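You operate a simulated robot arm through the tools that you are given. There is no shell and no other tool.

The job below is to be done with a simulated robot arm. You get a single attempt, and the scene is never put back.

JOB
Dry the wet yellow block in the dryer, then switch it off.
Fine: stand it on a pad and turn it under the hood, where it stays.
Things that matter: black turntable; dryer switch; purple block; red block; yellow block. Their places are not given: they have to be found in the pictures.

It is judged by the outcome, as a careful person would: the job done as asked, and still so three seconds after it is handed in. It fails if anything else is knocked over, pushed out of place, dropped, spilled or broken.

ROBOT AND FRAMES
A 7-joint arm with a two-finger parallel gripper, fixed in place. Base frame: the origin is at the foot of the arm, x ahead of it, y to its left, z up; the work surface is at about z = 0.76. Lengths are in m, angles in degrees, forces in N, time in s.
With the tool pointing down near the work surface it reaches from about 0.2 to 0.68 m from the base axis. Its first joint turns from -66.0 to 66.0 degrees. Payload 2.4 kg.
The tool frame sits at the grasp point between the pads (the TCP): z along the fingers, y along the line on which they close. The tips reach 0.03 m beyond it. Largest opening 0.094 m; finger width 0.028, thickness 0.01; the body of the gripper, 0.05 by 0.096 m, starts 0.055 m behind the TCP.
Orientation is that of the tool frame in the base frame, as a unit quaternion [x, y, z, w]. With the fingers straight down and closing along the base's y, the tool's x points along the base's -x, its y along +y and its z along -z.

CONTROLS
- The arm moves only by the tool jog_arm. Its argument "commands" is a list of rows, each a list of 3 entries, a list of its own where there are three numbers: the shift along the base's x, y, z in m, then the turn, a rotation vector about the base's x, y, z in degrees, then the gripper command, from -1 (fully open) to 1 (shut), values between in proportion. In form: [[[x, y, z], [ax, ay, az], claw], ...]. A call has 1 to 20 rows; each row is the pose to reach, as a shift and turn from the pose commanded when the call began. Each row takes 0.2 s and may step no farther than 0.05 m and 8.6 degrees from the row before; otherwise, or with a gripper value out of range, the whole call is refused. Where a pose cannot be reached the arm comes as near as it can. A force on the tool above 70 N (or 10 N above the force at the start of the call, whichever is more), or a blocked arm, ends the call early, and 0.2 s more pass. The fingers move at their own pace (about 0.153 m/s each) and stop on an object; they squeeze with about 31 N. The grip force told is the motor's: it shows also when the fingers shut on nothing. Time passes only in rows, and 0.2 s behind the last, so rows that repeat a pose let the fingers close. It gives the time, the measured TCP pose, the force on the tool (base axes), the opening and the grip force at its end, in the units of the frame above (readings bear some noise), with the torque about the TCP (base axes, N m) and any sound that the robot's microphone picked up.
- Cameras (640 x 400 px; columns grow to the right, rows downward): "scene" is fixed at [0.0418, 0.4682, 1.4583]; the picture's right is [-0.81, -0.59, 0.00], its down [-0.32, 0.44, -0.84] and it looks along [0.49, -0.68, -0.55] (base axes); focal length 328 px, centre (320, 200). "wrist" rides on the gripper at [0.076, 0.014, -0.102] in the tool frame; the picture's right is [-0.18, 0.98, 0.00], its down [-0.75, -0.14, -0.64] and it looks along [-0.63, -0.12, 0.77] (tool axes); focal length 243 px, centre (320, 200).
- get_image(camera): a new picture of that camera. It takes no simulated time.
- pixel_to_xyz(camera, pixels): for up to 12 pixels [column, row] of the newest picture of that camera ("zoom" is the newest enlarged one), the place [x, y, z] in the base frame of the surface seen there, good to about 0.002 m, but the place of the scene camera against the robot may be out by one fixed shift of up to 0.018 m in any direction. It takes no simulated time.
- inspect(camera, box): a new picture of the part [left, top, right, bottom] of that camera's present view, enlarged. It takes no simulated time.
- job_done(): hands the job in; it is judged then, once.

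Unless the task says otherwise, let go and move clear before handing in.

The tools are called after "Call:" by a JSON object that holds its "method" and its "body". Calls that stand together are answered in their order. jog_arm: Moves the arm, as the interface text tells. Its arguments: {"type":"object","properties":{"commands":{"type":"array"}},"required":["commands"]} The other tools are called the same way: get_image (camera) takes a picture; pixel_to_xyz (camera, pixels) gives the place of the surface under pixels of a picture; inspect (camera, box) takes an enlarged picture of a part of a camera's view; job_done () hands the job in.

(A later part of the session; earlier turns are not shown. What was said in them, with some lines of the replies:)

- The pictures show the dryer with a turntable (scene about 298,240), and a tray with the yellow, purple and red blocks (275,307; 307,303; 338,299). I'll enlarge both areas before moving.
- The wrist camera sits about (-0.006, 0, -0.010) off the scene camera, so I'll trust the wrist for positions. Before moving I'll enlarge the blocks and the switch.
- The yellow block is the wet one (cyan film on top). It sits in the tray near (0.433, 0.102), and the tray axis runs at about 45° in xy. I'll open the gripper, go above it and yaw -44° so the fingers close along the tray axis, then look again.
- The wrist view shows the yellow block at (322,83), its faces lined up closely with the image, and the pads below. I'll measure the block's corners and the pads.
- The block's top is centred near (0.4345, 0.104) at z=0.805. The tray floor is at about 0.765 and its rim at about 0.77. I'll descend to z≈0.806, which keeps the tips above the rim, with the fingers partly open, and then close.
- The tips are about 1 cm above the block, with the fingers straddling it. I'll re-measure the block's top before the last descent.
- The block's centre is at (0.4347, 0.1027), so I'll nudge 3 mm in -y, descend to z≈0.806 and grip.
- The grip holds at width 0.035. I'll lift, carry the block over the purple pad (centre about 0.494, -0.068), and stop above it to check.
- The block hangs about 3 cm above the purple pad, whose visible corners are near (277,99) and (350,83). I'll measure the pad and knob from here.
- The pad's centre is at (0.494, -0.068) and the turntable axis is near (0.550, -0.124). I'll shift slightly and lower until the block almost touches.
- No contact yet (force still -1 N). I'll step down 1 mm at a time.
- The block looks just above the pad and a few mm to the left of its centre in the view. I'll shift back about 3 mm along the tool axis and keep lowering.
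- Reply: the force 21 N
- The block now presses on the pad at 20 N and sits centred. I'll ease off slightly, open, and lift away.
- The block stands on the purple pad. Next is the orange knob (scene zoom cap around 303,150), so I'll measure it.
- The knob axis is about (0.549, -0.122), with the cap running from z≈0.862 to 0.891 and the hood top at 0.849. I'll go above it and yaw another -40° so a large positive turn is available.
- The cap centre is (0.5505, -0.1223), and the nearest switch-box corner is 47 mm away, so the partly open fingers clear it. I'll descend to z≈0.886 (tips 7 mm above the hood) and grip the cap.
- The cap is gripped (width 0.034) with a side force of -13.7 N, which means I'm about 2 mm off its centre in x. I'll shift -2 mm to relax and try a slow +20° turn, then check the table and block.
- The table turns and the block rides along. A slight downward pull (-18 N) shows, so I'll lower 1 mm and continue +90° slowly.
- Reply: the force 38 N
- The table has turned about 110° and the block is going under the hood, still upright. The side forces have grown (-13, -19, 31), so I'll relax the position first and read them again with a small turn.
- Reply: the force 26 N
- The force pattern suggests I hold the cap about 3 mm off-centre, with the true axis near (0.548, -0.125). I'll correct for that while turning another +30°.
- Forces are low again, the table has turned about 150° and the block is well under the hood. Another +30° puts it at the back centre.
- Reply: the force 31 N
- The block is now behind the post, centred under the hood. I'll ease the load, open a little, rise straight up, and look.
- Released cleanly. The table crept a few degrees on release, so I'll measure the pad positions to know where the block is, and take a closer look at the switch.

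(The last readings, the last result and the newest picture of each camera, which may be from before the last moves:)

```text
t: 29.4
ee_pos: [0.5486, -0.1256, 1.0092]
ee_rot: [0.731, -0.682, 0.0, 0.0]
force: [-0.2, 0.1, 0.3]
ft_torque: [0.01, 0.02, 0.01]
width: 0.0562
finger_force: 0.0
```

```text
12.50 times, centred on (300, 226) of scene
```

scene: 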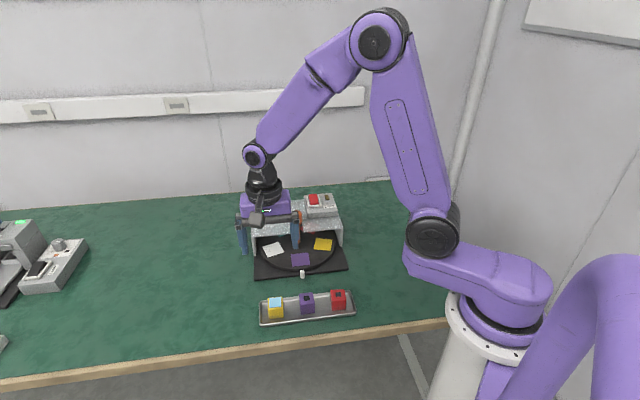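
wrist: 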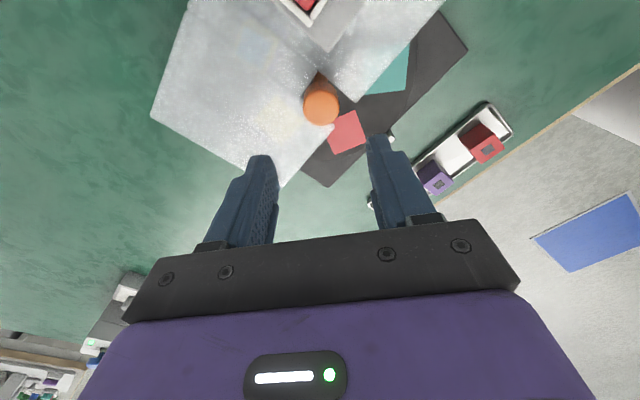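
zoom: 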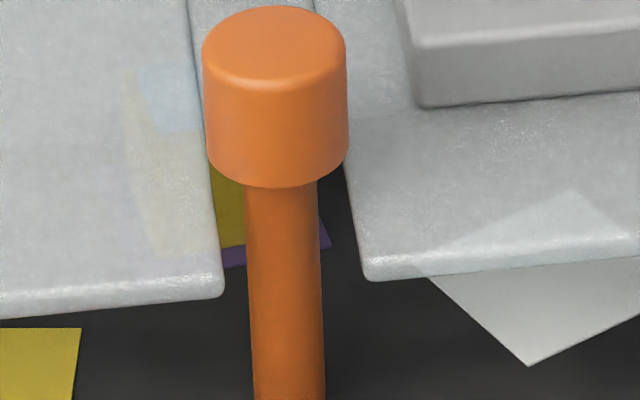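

The block is upright on the purple pad at about -38°, and the hood centre is at about -46°, so it is well under the hood. The lamp is dark and the rocker's far end is raised (0.903 against 0.892), so it is off. I'll unwind the wrist to yaw -46°, close the fingers and hover over the switch for a close view.

Call:
{"method": "jog_arm", "body": {"commands": [[[0, -0.003, 0.01], [0, 0, -8], 0], [[0, -0.006, 0.02], [0, 0, -16], 1], [[0.001, -0.01, 0.03], [0, 0, -24], 1], [[0.002, -0.015, 0.03], [0, 0, -32], 1], [[0.003, -0.02, 0.03], [0, 0, -40], 1], [[0.004, -0.026, 0.03], [0, 0, -48], 1], [[0.005, -0.032, 0.03], [0, 0, -56], 1], [[0.006, -0.038, 0.03], [0, 0, -64], 1], [[0.007, -0.044, 0.03], [0, 0, -72], 1], [[0.008, -0.05, 0.03], [0, 0, -80], 1], [[0.009, -0.056, 0.03], [0, 0, -88], 1], [[0.009, -0.062, 0.03], [0, 0, -96], 1], [[0.01, -0.068, 0.03], [0, 0, -104], 1], [[0.01, -0.074, 0.03], [0, 0, -112], 1], [[0.011, -0.08, 0.03], [0, 0, -120], 1], [[0.011, -0.085, 0.03], [0, 0, -128], 1], [[0.011, -0.09, 0.03], [0, 0, -136], 1], [[0.011, -0.09, 0.03], [0, 0, -140], 1], [[0.011, -0.09, 0.03], [0, 0, -140], 1]]}}

Call:
{"method": "get_image", "body": {"camera": "wrist"}}

Call:
{"method": "inspect", "body": {"camera": "wrist", "box": [220, 40, 420, 165]}}

```text
t: 33.4
ee_pos: [0.5601, -0.215, 1.0402]
ee_rot: [0.392, 0.92, 0.0, 0.0]
force: [1.0, -0.3, -0.7]
ft_torque: [-0.02, 0.0, -0.01]
width: 0.0
finger_force: 30.9
```

```text
taken
```

wrist: 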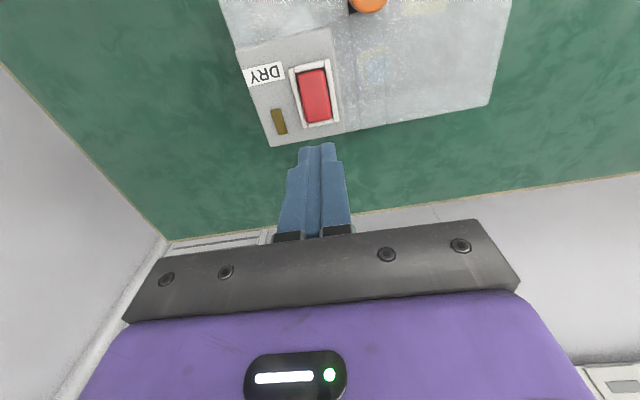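

```text
3.20 times, centred on (320, 102) of wrist
```

zoom: 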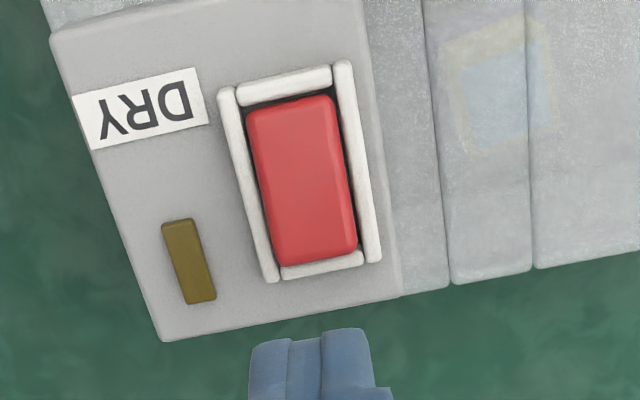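

The rocker is clear in the view (zoom 300,180) and the block shows through the hood at zoom (495,90). I'll measure the rocker, bezel and lamp.

Call:
{"method": "pixel_to_xyz", "body": {"camera": "zoom", "pixels": [[291, 110], [300, 180], [310, 225], [316, 250], [252, 118], [330, 105], [283, 258], [352, 245], [270, 265], [368, 245], [188, 260], [322, 266]]}}

```text
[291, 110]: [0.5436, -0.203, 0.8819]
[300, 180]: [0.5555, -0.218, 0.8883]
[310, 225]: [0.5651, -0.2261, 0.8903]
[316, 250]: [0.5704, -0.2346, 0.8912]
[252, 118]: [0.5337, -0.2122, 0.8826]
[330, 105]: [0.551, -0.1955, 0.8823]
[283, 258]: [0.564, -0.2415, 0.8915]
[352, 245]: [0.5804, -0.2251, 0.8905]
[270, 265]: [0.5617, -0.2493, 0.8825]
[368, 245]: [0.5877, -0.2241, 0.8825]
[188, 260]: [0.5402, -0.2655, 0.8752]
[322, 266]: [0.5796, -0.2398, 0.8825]
```

The rocker's raised far half tops out at about 0.891 and the bezel at 0.8825. I'll bring the closed tips over (0.5635, -0.225), just above the raised half.

Call:
{"method": "jog_arm", "body": {"commands": [[[0.0034, -0.01, -0.03], [0, 0, 0], 1], [[0.0034, -0.01, -0.06], [0, 0, 0], 1], [[0.0034, -0.01, -0.09], [0, 0, 0], 1], [[0.0034, -0.01, -0.105], [0, 0, 0], 1], [[0.0034, -0.01, -0.114], [0, 0, 0], 1], [[0.0034, -0.01, -0.114], [0, 0, 0], 1]]}}

Call:
{"method": "inspect", "body": {"camera": "wrist", "box": [220, 80, 420, 240]}}

Call:
{"method": "inspect", "body": {"camera": "scene", "box": [285, 180, 355, 225]}}

```text
t: 34.8
ee_pos: [0.5646, -0.2269, 0.9234]
ee_rot: [0.391, 0.92, 0.0, 0.0]
force: [-0.3, -0.1, -0.4]
ft_torque: [-0.03, 0.01, 0.01]
width: 0.0
finger_force: 30.8
```

```text
2.50 times, centred on (320, 160) of wrist
```

zoom: 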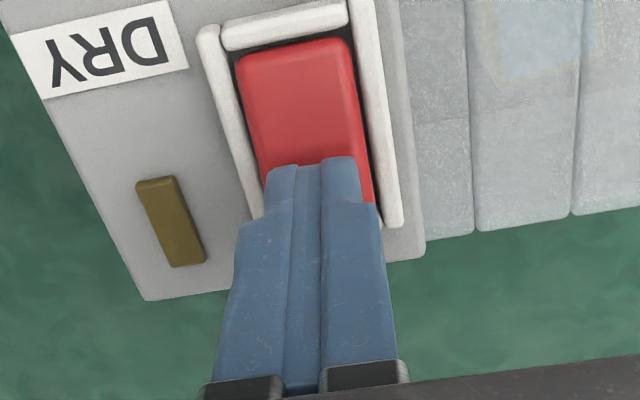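

```text
8.89 times, centred on (320, 202) of scene
```

zoom: 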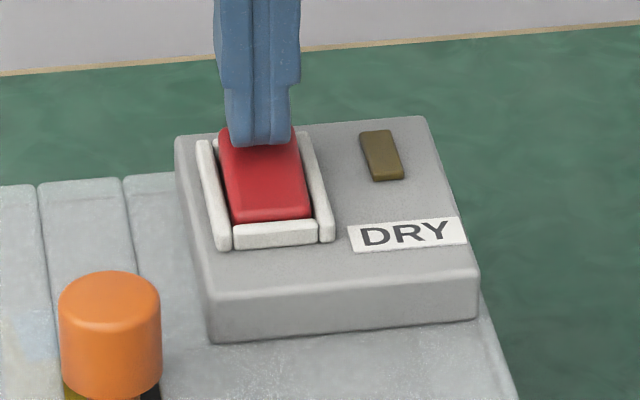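

The tips sit squarely over the raised half. I'll press down in small steps.

Call:
{"method": "jog_arm", "body": {"commands": [[[0, 0, -0.003], [0, 0, 0], 1], [[0, 0, -0.005], [0, 0, 0], 1], [[0, 0, -0.007], [0, 0, 0], 1], [[0, 0, -0.009], [0, 0, 0], 1]]}}

Call:
{"method": "inspect", "body": {"camera": "scene", "box": [285, 180, 355, 225]}}

```text
t: 35.8
ee_pos: [0.5631, -0.2271, 0.9177]
ee_rot: [0.39, 0.921, 0.0, 0.001]
force: [-9.0, 5.0, 29.3]
ft_torque: [0.35, 0.49, -0.07]
width: 0.0
finger_force: 31.7
```

```text
8.89 times, centred on (320, 202) of scene
```

zoom: 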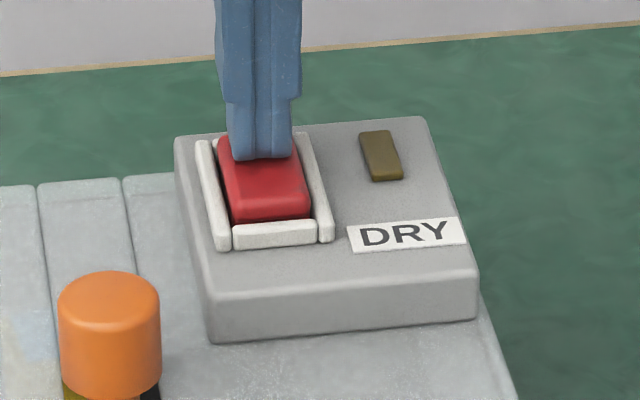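

It's resisting at 29 N and the rocker hasn't flipped yet. I'll press a little further.

Call:
{"method": "jog_arm", "body": {"commands": [[[0, 0, -0.001], [0, 0, 0], 1], [[0, 0, -0.002], [0, 0, 0], 1], [[0, 0, -0.003], [0, 0, 0], 1]]}}

Call:
{"method": "inspect", "body": {"camera": "scene", "box": [285, 180, 355, 225]}}

```text
t: 36.6
ee_pos: [0.5634, -0.2258, 0.9184]
ee_rot: [0.392, 0.92, 0.001, 0.001]
force: [-18.7, 9.6, 58.9]
ft_torque: [0.74, 0.98, -0.02]
width: 0.0
finger_force: 30.5
```

```text
8.89 times, centred on (320, 202) of scene
```

zoom: 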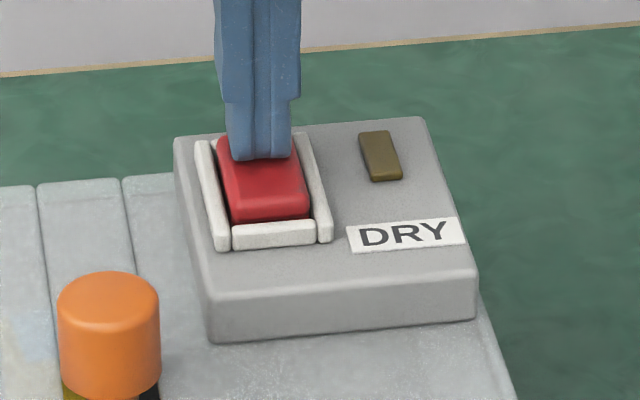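

At 59 N the reaction sits at about (0.556, -0.218), the rocker's pivot. The flat tips span the pivot, so they only levelled it. I'll lift, shift about 14 mm outward along the rocker so the tips cover only the far half, and press again.

Call:
{"method": "jog_arm", "body": {"commands": [[[0, 0, 0.007], [0, 0, 0], 1], [[0, 0, 0.016], [0, 0, 0], 1], [[0.0095, -0.0108, 0.016], [0, 0, 0], 1], [[0.0095, -0.0108, 0.012], [0, 0, 0], 1], [[0.0095, -0.0108, 0.009], [0, 0, 0], 1], [[0.0095, -0.0108, 0.007], [0, 0, 0], 1], [[0.0095, -0.0108, 0.005], [0, 0, 0], 1]]}}

Call:
{"method": "inspect", "body": {"camera": "scene", "box": [285, 180, 355, 225]}}

```text
t: 38.2
ee_pos: [0.5729, -0.2372, 0.9174]
ee_rot: [0.391, 0.92, 0.0, 0.0]
force: [-0.2, 0.1, -0.7]
ft_torque: [0.0, 0.01, -0.01]
width: 0.0001
finger_force: 30.1
```

```text
8.89 times, centred on (320, 202) of scene
```

zoom: 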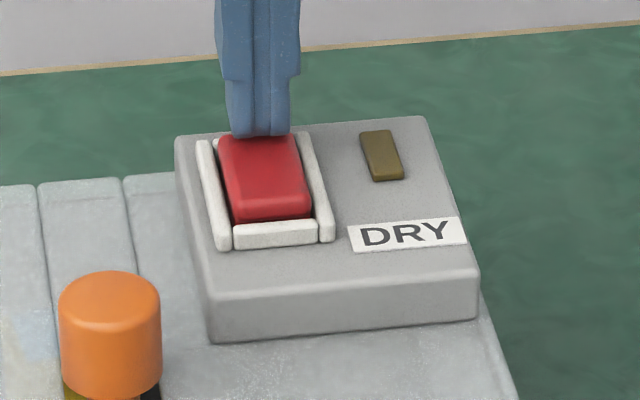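

No contact here yet, and the rocker now looks about level. I'll continue down.

Call:
{"method": "jog_arm", "body": {"commands": [[[0, 0, -0.001], [0, 0, 0], 1], [[0, 0, -0.002], [0, 0, 0], 1], [[0, 0, -0.003], [0, 0, 0], 1], [[0, 0, -0.004], [0, 0, 0], 1]]}}

Call:
{"method": "inspect", "body": {"camera": "scene", "box": [285, 180, 355, 225]}}

```text
t: 39.2
ee_pos: [0.5733, -0.2391, 0.9157]
ee_rot: [0.391, 0.92, 0.0, 0.003]
force: [-1.6, 1.1, 21.3]
ft_torque: [0.23, 0.28, 0.04]
width: 0.0001
finger_force: 31.1
```

```text
8.89 times, centred on (320, 202) of scene
```

zoom: 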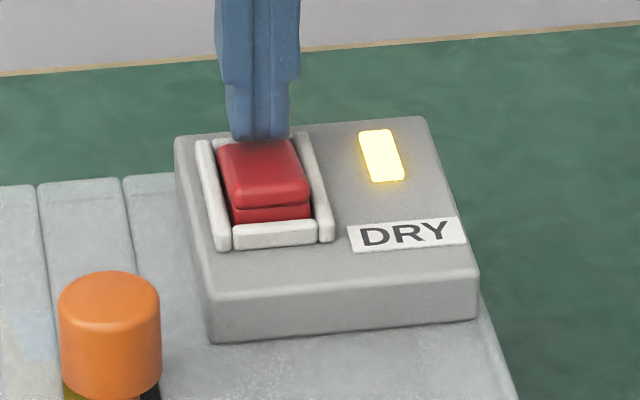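

The lamp is lit, so the dryer is on. I'll lift clear, move over the raised near end, and check the block through the hood while it dries.

Call:
{"method": "jog_arm", "body": {"commands": [[[0, 0, 0.01], [0, 0, 0], 1], [[0, 0, 0.03], [0, 0, 0], 1], [[-0.01, 0.011, 0.05], [0, 0, 0], 1], [[-0.02, 0.023, 0.07], [0, 0, 0], 1], [[-0.032, 0.036, 0.09], [0, 0, 0], 1]]}}

Call:
{"method": "get_image", "body": {"camera": "wrist"}}

Call:
{"method": "inspect", "body": {"camera": "scene", "box": [230, 180, 370, 270]}}

```text
t: 40.4
ee_pos: [0.5401, -0.2007, 1.0053]
ee_rot: [0.391, 0.92, 0.0, 0.0]
force: [-0.4, -0.2, 0.6]
ft_torque: [0.01, -0.04, -0.01]
width: 0.0001
finger_force: 31.2
```

```text
taken
```

wrist: 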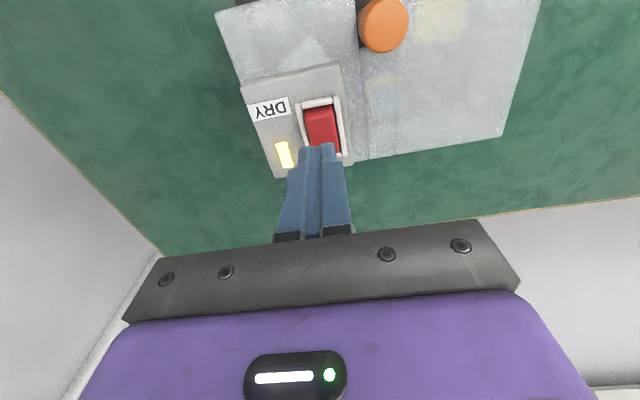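

```text
4.44 times, centred on (300, 225) of scene
```

zoom: 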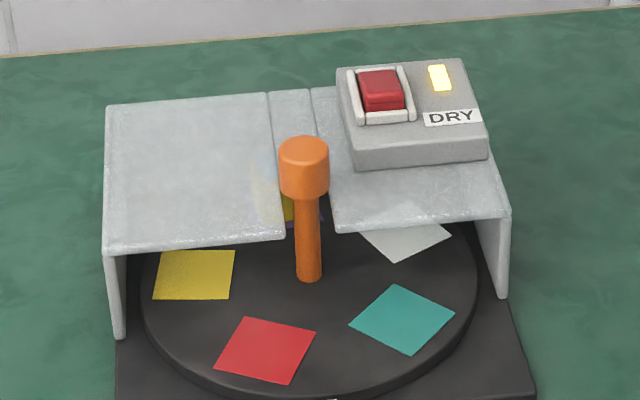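

The rocker has flipped and the lamp is on. I'll zoom on the block through the hood (wrist 380,95) as a baseline, then let time pass.

Call:
{"method": "inspect", "body": {"camera": "wrist", "box": [340, 60, 430, 120]}}

Call:
{"method": "inspect", "body": {"camera": "scene", "box": [275, 205, 325, 237]}}

Call:
{"method": "jog_arm", "body": {"commands": [[[0, 0, 0], [0, 0, 0], 1], [[0, 0, 0], [0, 0, 0], 1], [[0, 0, 0], [0, 0, 0], 1], [[0, 0, 0], [0, 0, 0], 1], [[0, 0, 0], [0, 0, 0], 1], [[0, 0, 0], [0, 0, 0], 1], [[0, 0, 0], [0, 0, 0], 1], [[0, 0, 0], [0, 0, 0], 1], [[0, 0, 0], [0, 0, 0], 1], [[0, 0, 0], [0, 0, 0], 1]]}}

Call:
{"method": "inspect", "body": {"camera": "wrist", "box": [340, 60, 430, 120]}}

Call:
{"method": "inspect", "body": {"camera": "scene", "box": [275, 185, 345, 230]}}

```text
6.67 times, centred on (385, 90) of wrist
```

zoom: 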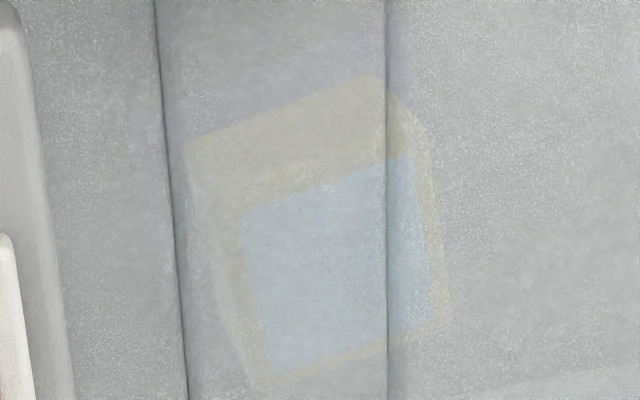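

```text
12.50 times, centred on (300, 221) of scene
```

zoom: 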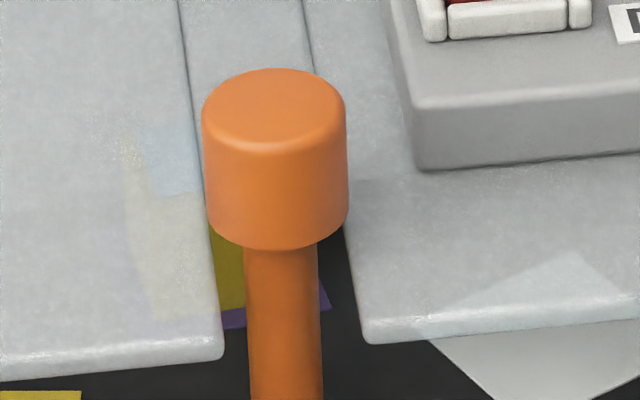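

```text
t: 42.6
ee_pos: [0.5404, -0.2004, 1.0043]
ee_rot: [0.391, 0.921, 0.0, 0.0]
force: [0.7, -1.3, -0.3]
ft_torque: [0.0, 0.0, -0.01]
width: 0.0
finger_force: 30.4
```

```text
6.67 times, centred on (385, 90) of wrist
```

zoom: 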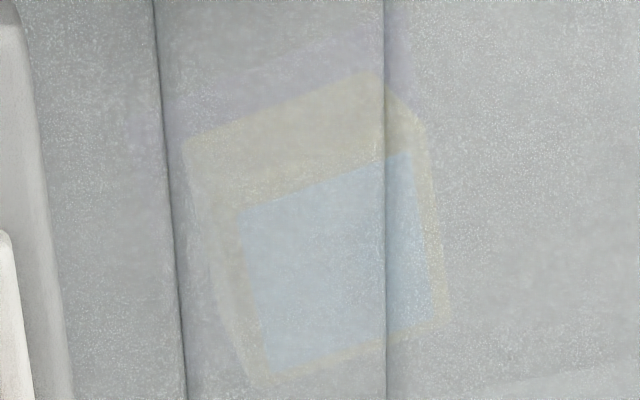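

```text
8.89 times, centred on (310, 208) of scene
```

zoom: 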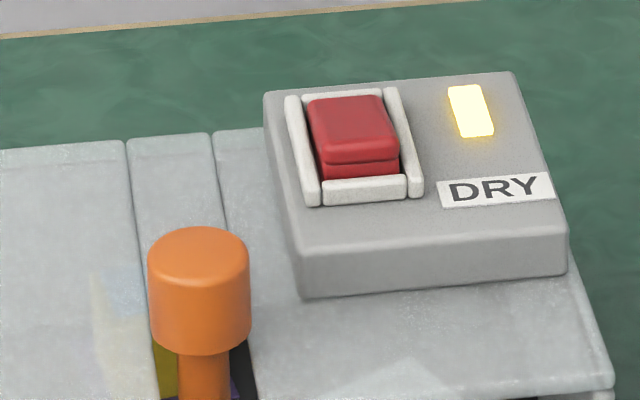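

The block's top is still blue at t=42.6, so it isn't dry. I'll wait longer and keep watching the film.

Call:
{"method": "jog_arm", "body": {"commands": [[[0, 0, 0], [0, 0, 0], 1], [[0, 0, 0], [0, 0, 0], 1], [[0, 0, 0], [0, 0, 0], 1], [[0, 0, 0], [0, 0, 0], 1], [[0, 0, 0], [0, 0, 0], 1], [[0, 0, 0], [0, 0, 0], 1], [[0, 0, 0], [0, 0, 0], 1], [[0, 0, 0], [0, 0, 0], 1], [[0, 0, 0], [0, 0, 0], 1], [[0, 0, 0], [0, 0, 0], 1]]}}

Call:
{"method": "inspect", "body": {"camera": "wrist", "box": [340, 60, 430, 120]}}

Call:
{"method": "jog_arm", "body": {"commands": [[[0, 0, 0], [0, 0, 0], 1], [[0, 0, 0], [0, 0, 0], 1], [[0, 0, 0], [0, 0, 0], 1], [[0, 0, 0], [0, 0, 0], 1], [[0, 0, 0], [0, 0, 0], 1], [[0, 0, 0], [0, 0, 0], 1], [[0, 0, 0], [0, 0, 0], 1], [[0, 0, 0], [0, 0, 0], 1], [[0, 0, 0], [0, 0, 0], 1], [[0, 0, 0], [0, 0, 0], 1]]}}

Call:
{"method": "inspect", "body": {"camera": "wrist", "box": [340, 60, 430, 120]}}

Call:
{"method": "inspect", "body": {"camera": "scene", "box": [275, 185, 345, 230]}}

```text
t: 44.8
ee_pos: [0.5413, -0.2011, 1.0066]
ee_rot: [0.391, 0.92, 0.0, 0.0]
force: [0.2, 0.8, -0.4]
ft_torque: [0.02, -0.02, 0.0]
width: 0.0
finger_force: 31.3
```

```text
6.67 times, centred on (385, 90) of wrist
```

zoom: 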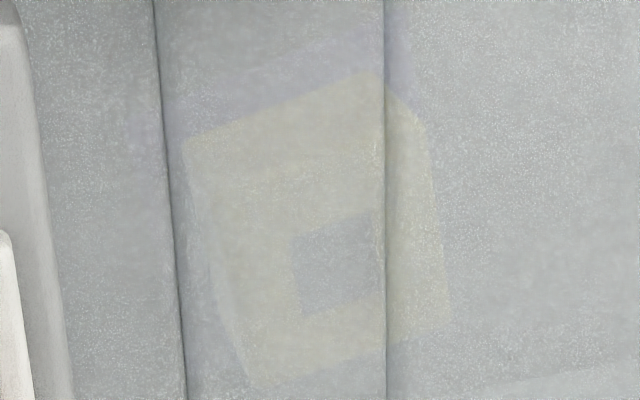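

```text
t: 47.0
ee_pos: [0.5412, -0.2003, 1.005]
ee_rot: [0.39, 0.921, 0.0, 0.0]
force: [0.1, -0.5, 1.0]
ft_torque: [0.02, -0.04, 0.0]
width: 0.0001
finger_force: 30.4
```

```text
6.67 times, centred on (385, 90) of wrist
```

zoom: 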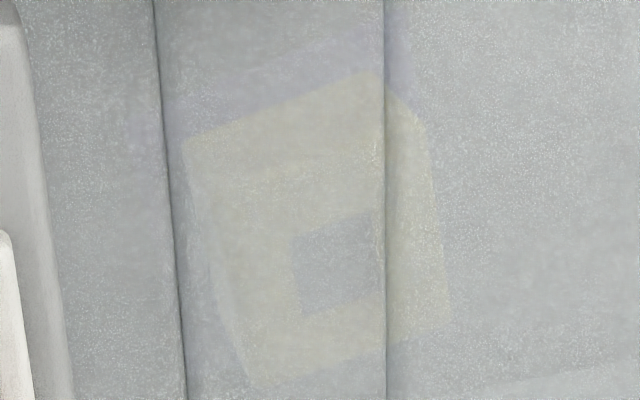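

```text
8.89 times, centred on (310, 208) of scene
```

zoom: 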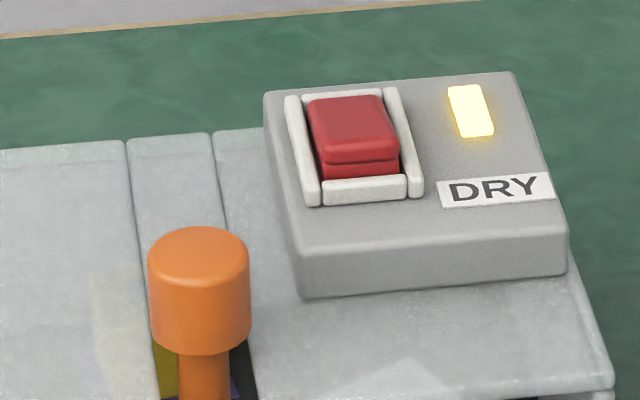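

The blue film is gone and the dark mark shows on the yellow top, so the block is dry. The rocker's near end is now raised, so I'll lower the tips onto the near half only.

Call:
{"method": "jog_arm", "body": {"commands": [[[0, 0, -0.03], [0, 0, 0], 1], [[0, 0, -0.06], [0, 0, 0], 1], [[0, 0, -0.075], [0, 0, 0], 1], [[0, 0, -0.08], [0, 0, 0], 1], [[0, 0, -0.083], [0, 0, 0], 1], [[0, 0, -0.085], [0, 0, 0], 1]]}}

Call:
{"method": "inspect", "body": {"camera": "scene", "box": [275, 180, 345, 225]}}

Call:
{"method": "inspect", "body": {"camera": "wrist", "box": [220, 80, 420, 240]}}

```text
t: 48.4
ee_pos: [0.542, -0.2021, 0.9192]
ee_rot: [0.39, 0.921, 0.0, 0.0]
force: [0.2, 0.2, 0.4]
ft_torque: [0.06, -0.01, -0.02]
width: 0.0
finger_force: 30.9
```

```text
8.89 times, centred on (310, 202) of scene
```

zoom: 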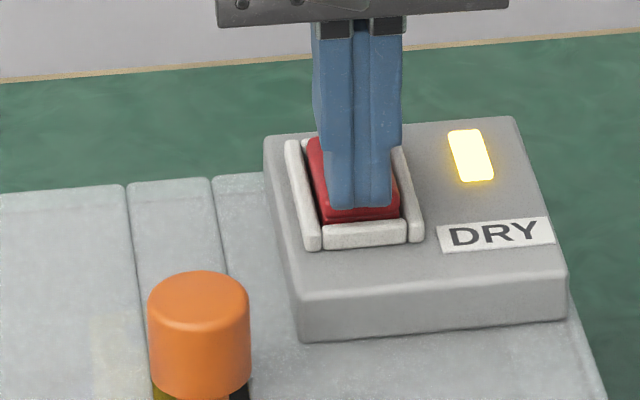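

```text
2.50 times, centred on (320, 160) of wrist
```

zoom: 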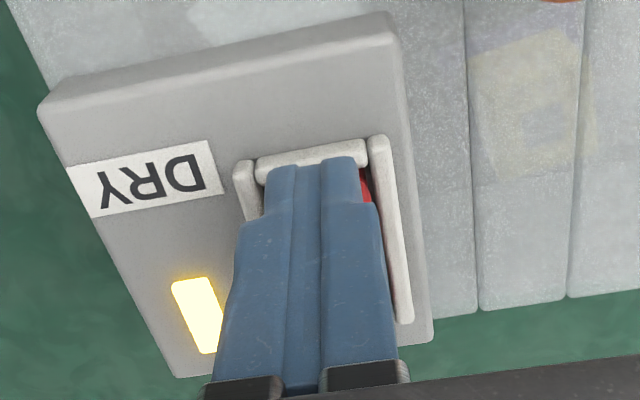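

The tips are over the near half just before the bezel, with no contact. I'll press down in 1 mm steps.

Call:
{"method": "jog_arm", "body": {"commands": [[[-0.001, 0.0015, -0.001], [0, 0, 0], 1], [[-0.001, 0.0015, -0.002], [0, 0, 0], 1], [[-0.001, 0.0015, -0.003], [0, 0, 0], 1], [[-0.001, 0.0015, -0.004], [0, 0, 0], 1], [[-0.001, 0.0015, -0.005], [0, 0, 0], 1]]}}

Call:
{"method": "inspect", "body": {"camera": "scene", "box": [275, 180, 345, 225]}}

```text
t: 49.6
ee_pos: [0.5405, -0.1997, 0.9144]
ee_rot: [0.391, 0.92, 0.0, 0.0]
force: [-4.0, 2.2, 14.4]
ft_torque: [-0.09, -0.04, -0.07]
width: 0.0001
finger_force: 30.5
```

```text
8.89 times, centred on (310, 202) of scene
```

zoom: 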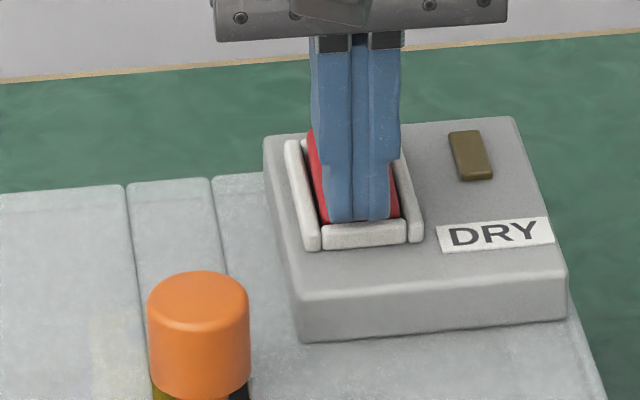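

The lamp is off and the rocker has flipped back. I'll lift straight up, back away, and do the final check.

Call:
{"method": "jog_arm", "body": {"commands": [[[0, 0, 0.01], [0, 0, 0], 1], [[0, 0, 0.04], [0, 0, 0], 1], [[0, 0, 0.08], [0, 0, 0], 1], [[0, 0, 0.12], [0, 0, 0], 1], [[0, 0, 0.16], [0, 0, 0], 1], [[-0.01, 0.01, 0.2], [0, 0, 0], 1], [[-0.03, 0.03, 0.23], [0, 0, 0], 1]]}}

Call:
{"method": "get_image", "body": {"camera": "scene"}}

Call:
{"method": "inspect", "body": {"camera": "scene", "box": [230, 180, 370, 270]}}

Call:
{"method": "get_image", "body": {"camera": "wrist"}}

Call:
{"method": "inspect", "body": {"camera": "wrist", "box": [240, 20, 440, 145]}}

```text
t: 51.2
ee_pos: [0.5099, -0.1709, 1.1434]
ee_rot: [0.391, 0.921, 0.0, 0.0]
force: [0.1, -0.3, 0.3]
ft_torque: [0.02, 0.0, 0.0]
width: 0.0
finger_force: 31.1
```

```text
taken
```

scene: 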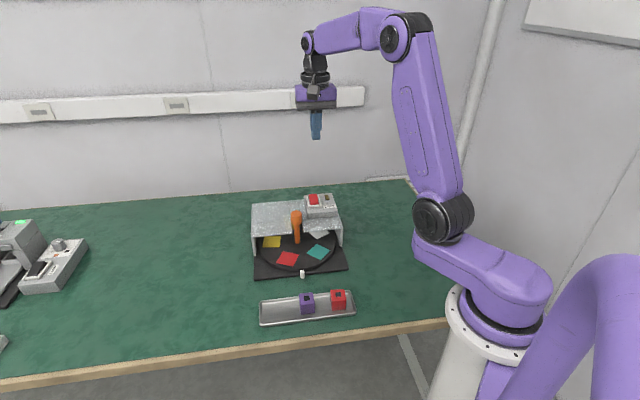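

```text
4.44 times, centred on (300, 225) of scene
```

zoom: 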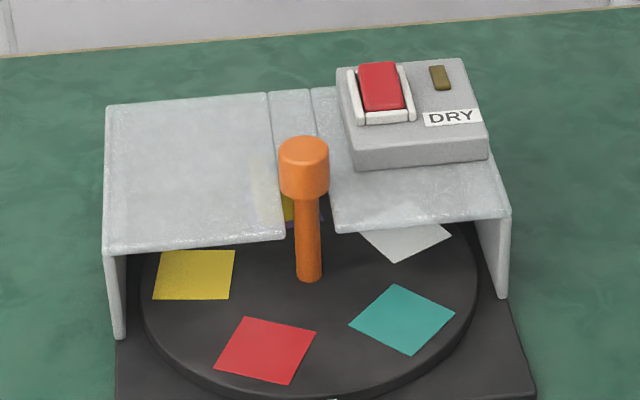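

```text
taken
```

wrist: 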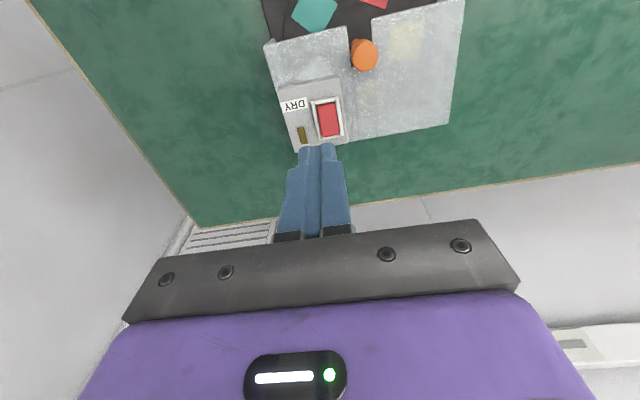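

```text
3.20 times, centred on (340, 82) of wrist
```

zoom: 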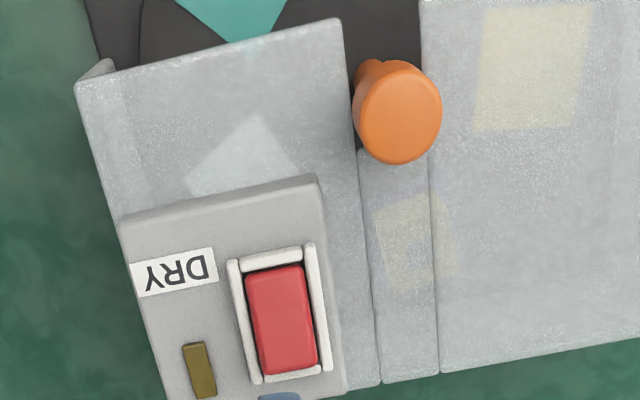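

The final pictures show the lamp dark and the rocker back in its off position. The yellow block is dry and standing on the purple pad under the hood, the purple and red blocks are undisturbed in the tray, and the arm is clear. I'm handing in the job.

Call:
{"method": "job_done", "body": {}}

```text
The job is handed in.
```

The yellow block is dry, and the dryer is switched off. The block is standing on the purple pad under the hood, where I left it.

- **Drying:** after a few seconds with the dryer on, the blue wet film on top of the block was gone. I left it on about two seconds more, then switched it off; the lamp is dark.
- **Position:** the turntable crept a few degrees when I let go of the knob. That leaves the block about 8° off the centre of the hood, still well underneath it.
- **Switch:** my first press only levelled the rocker, because the fingertips were resting on its pivot. Pressing further out turned it on.
- **Everything else:** the purple and red blocks are still in the tray. I saw nothing knocked over or dropped, and the arm is clear of the dryer.
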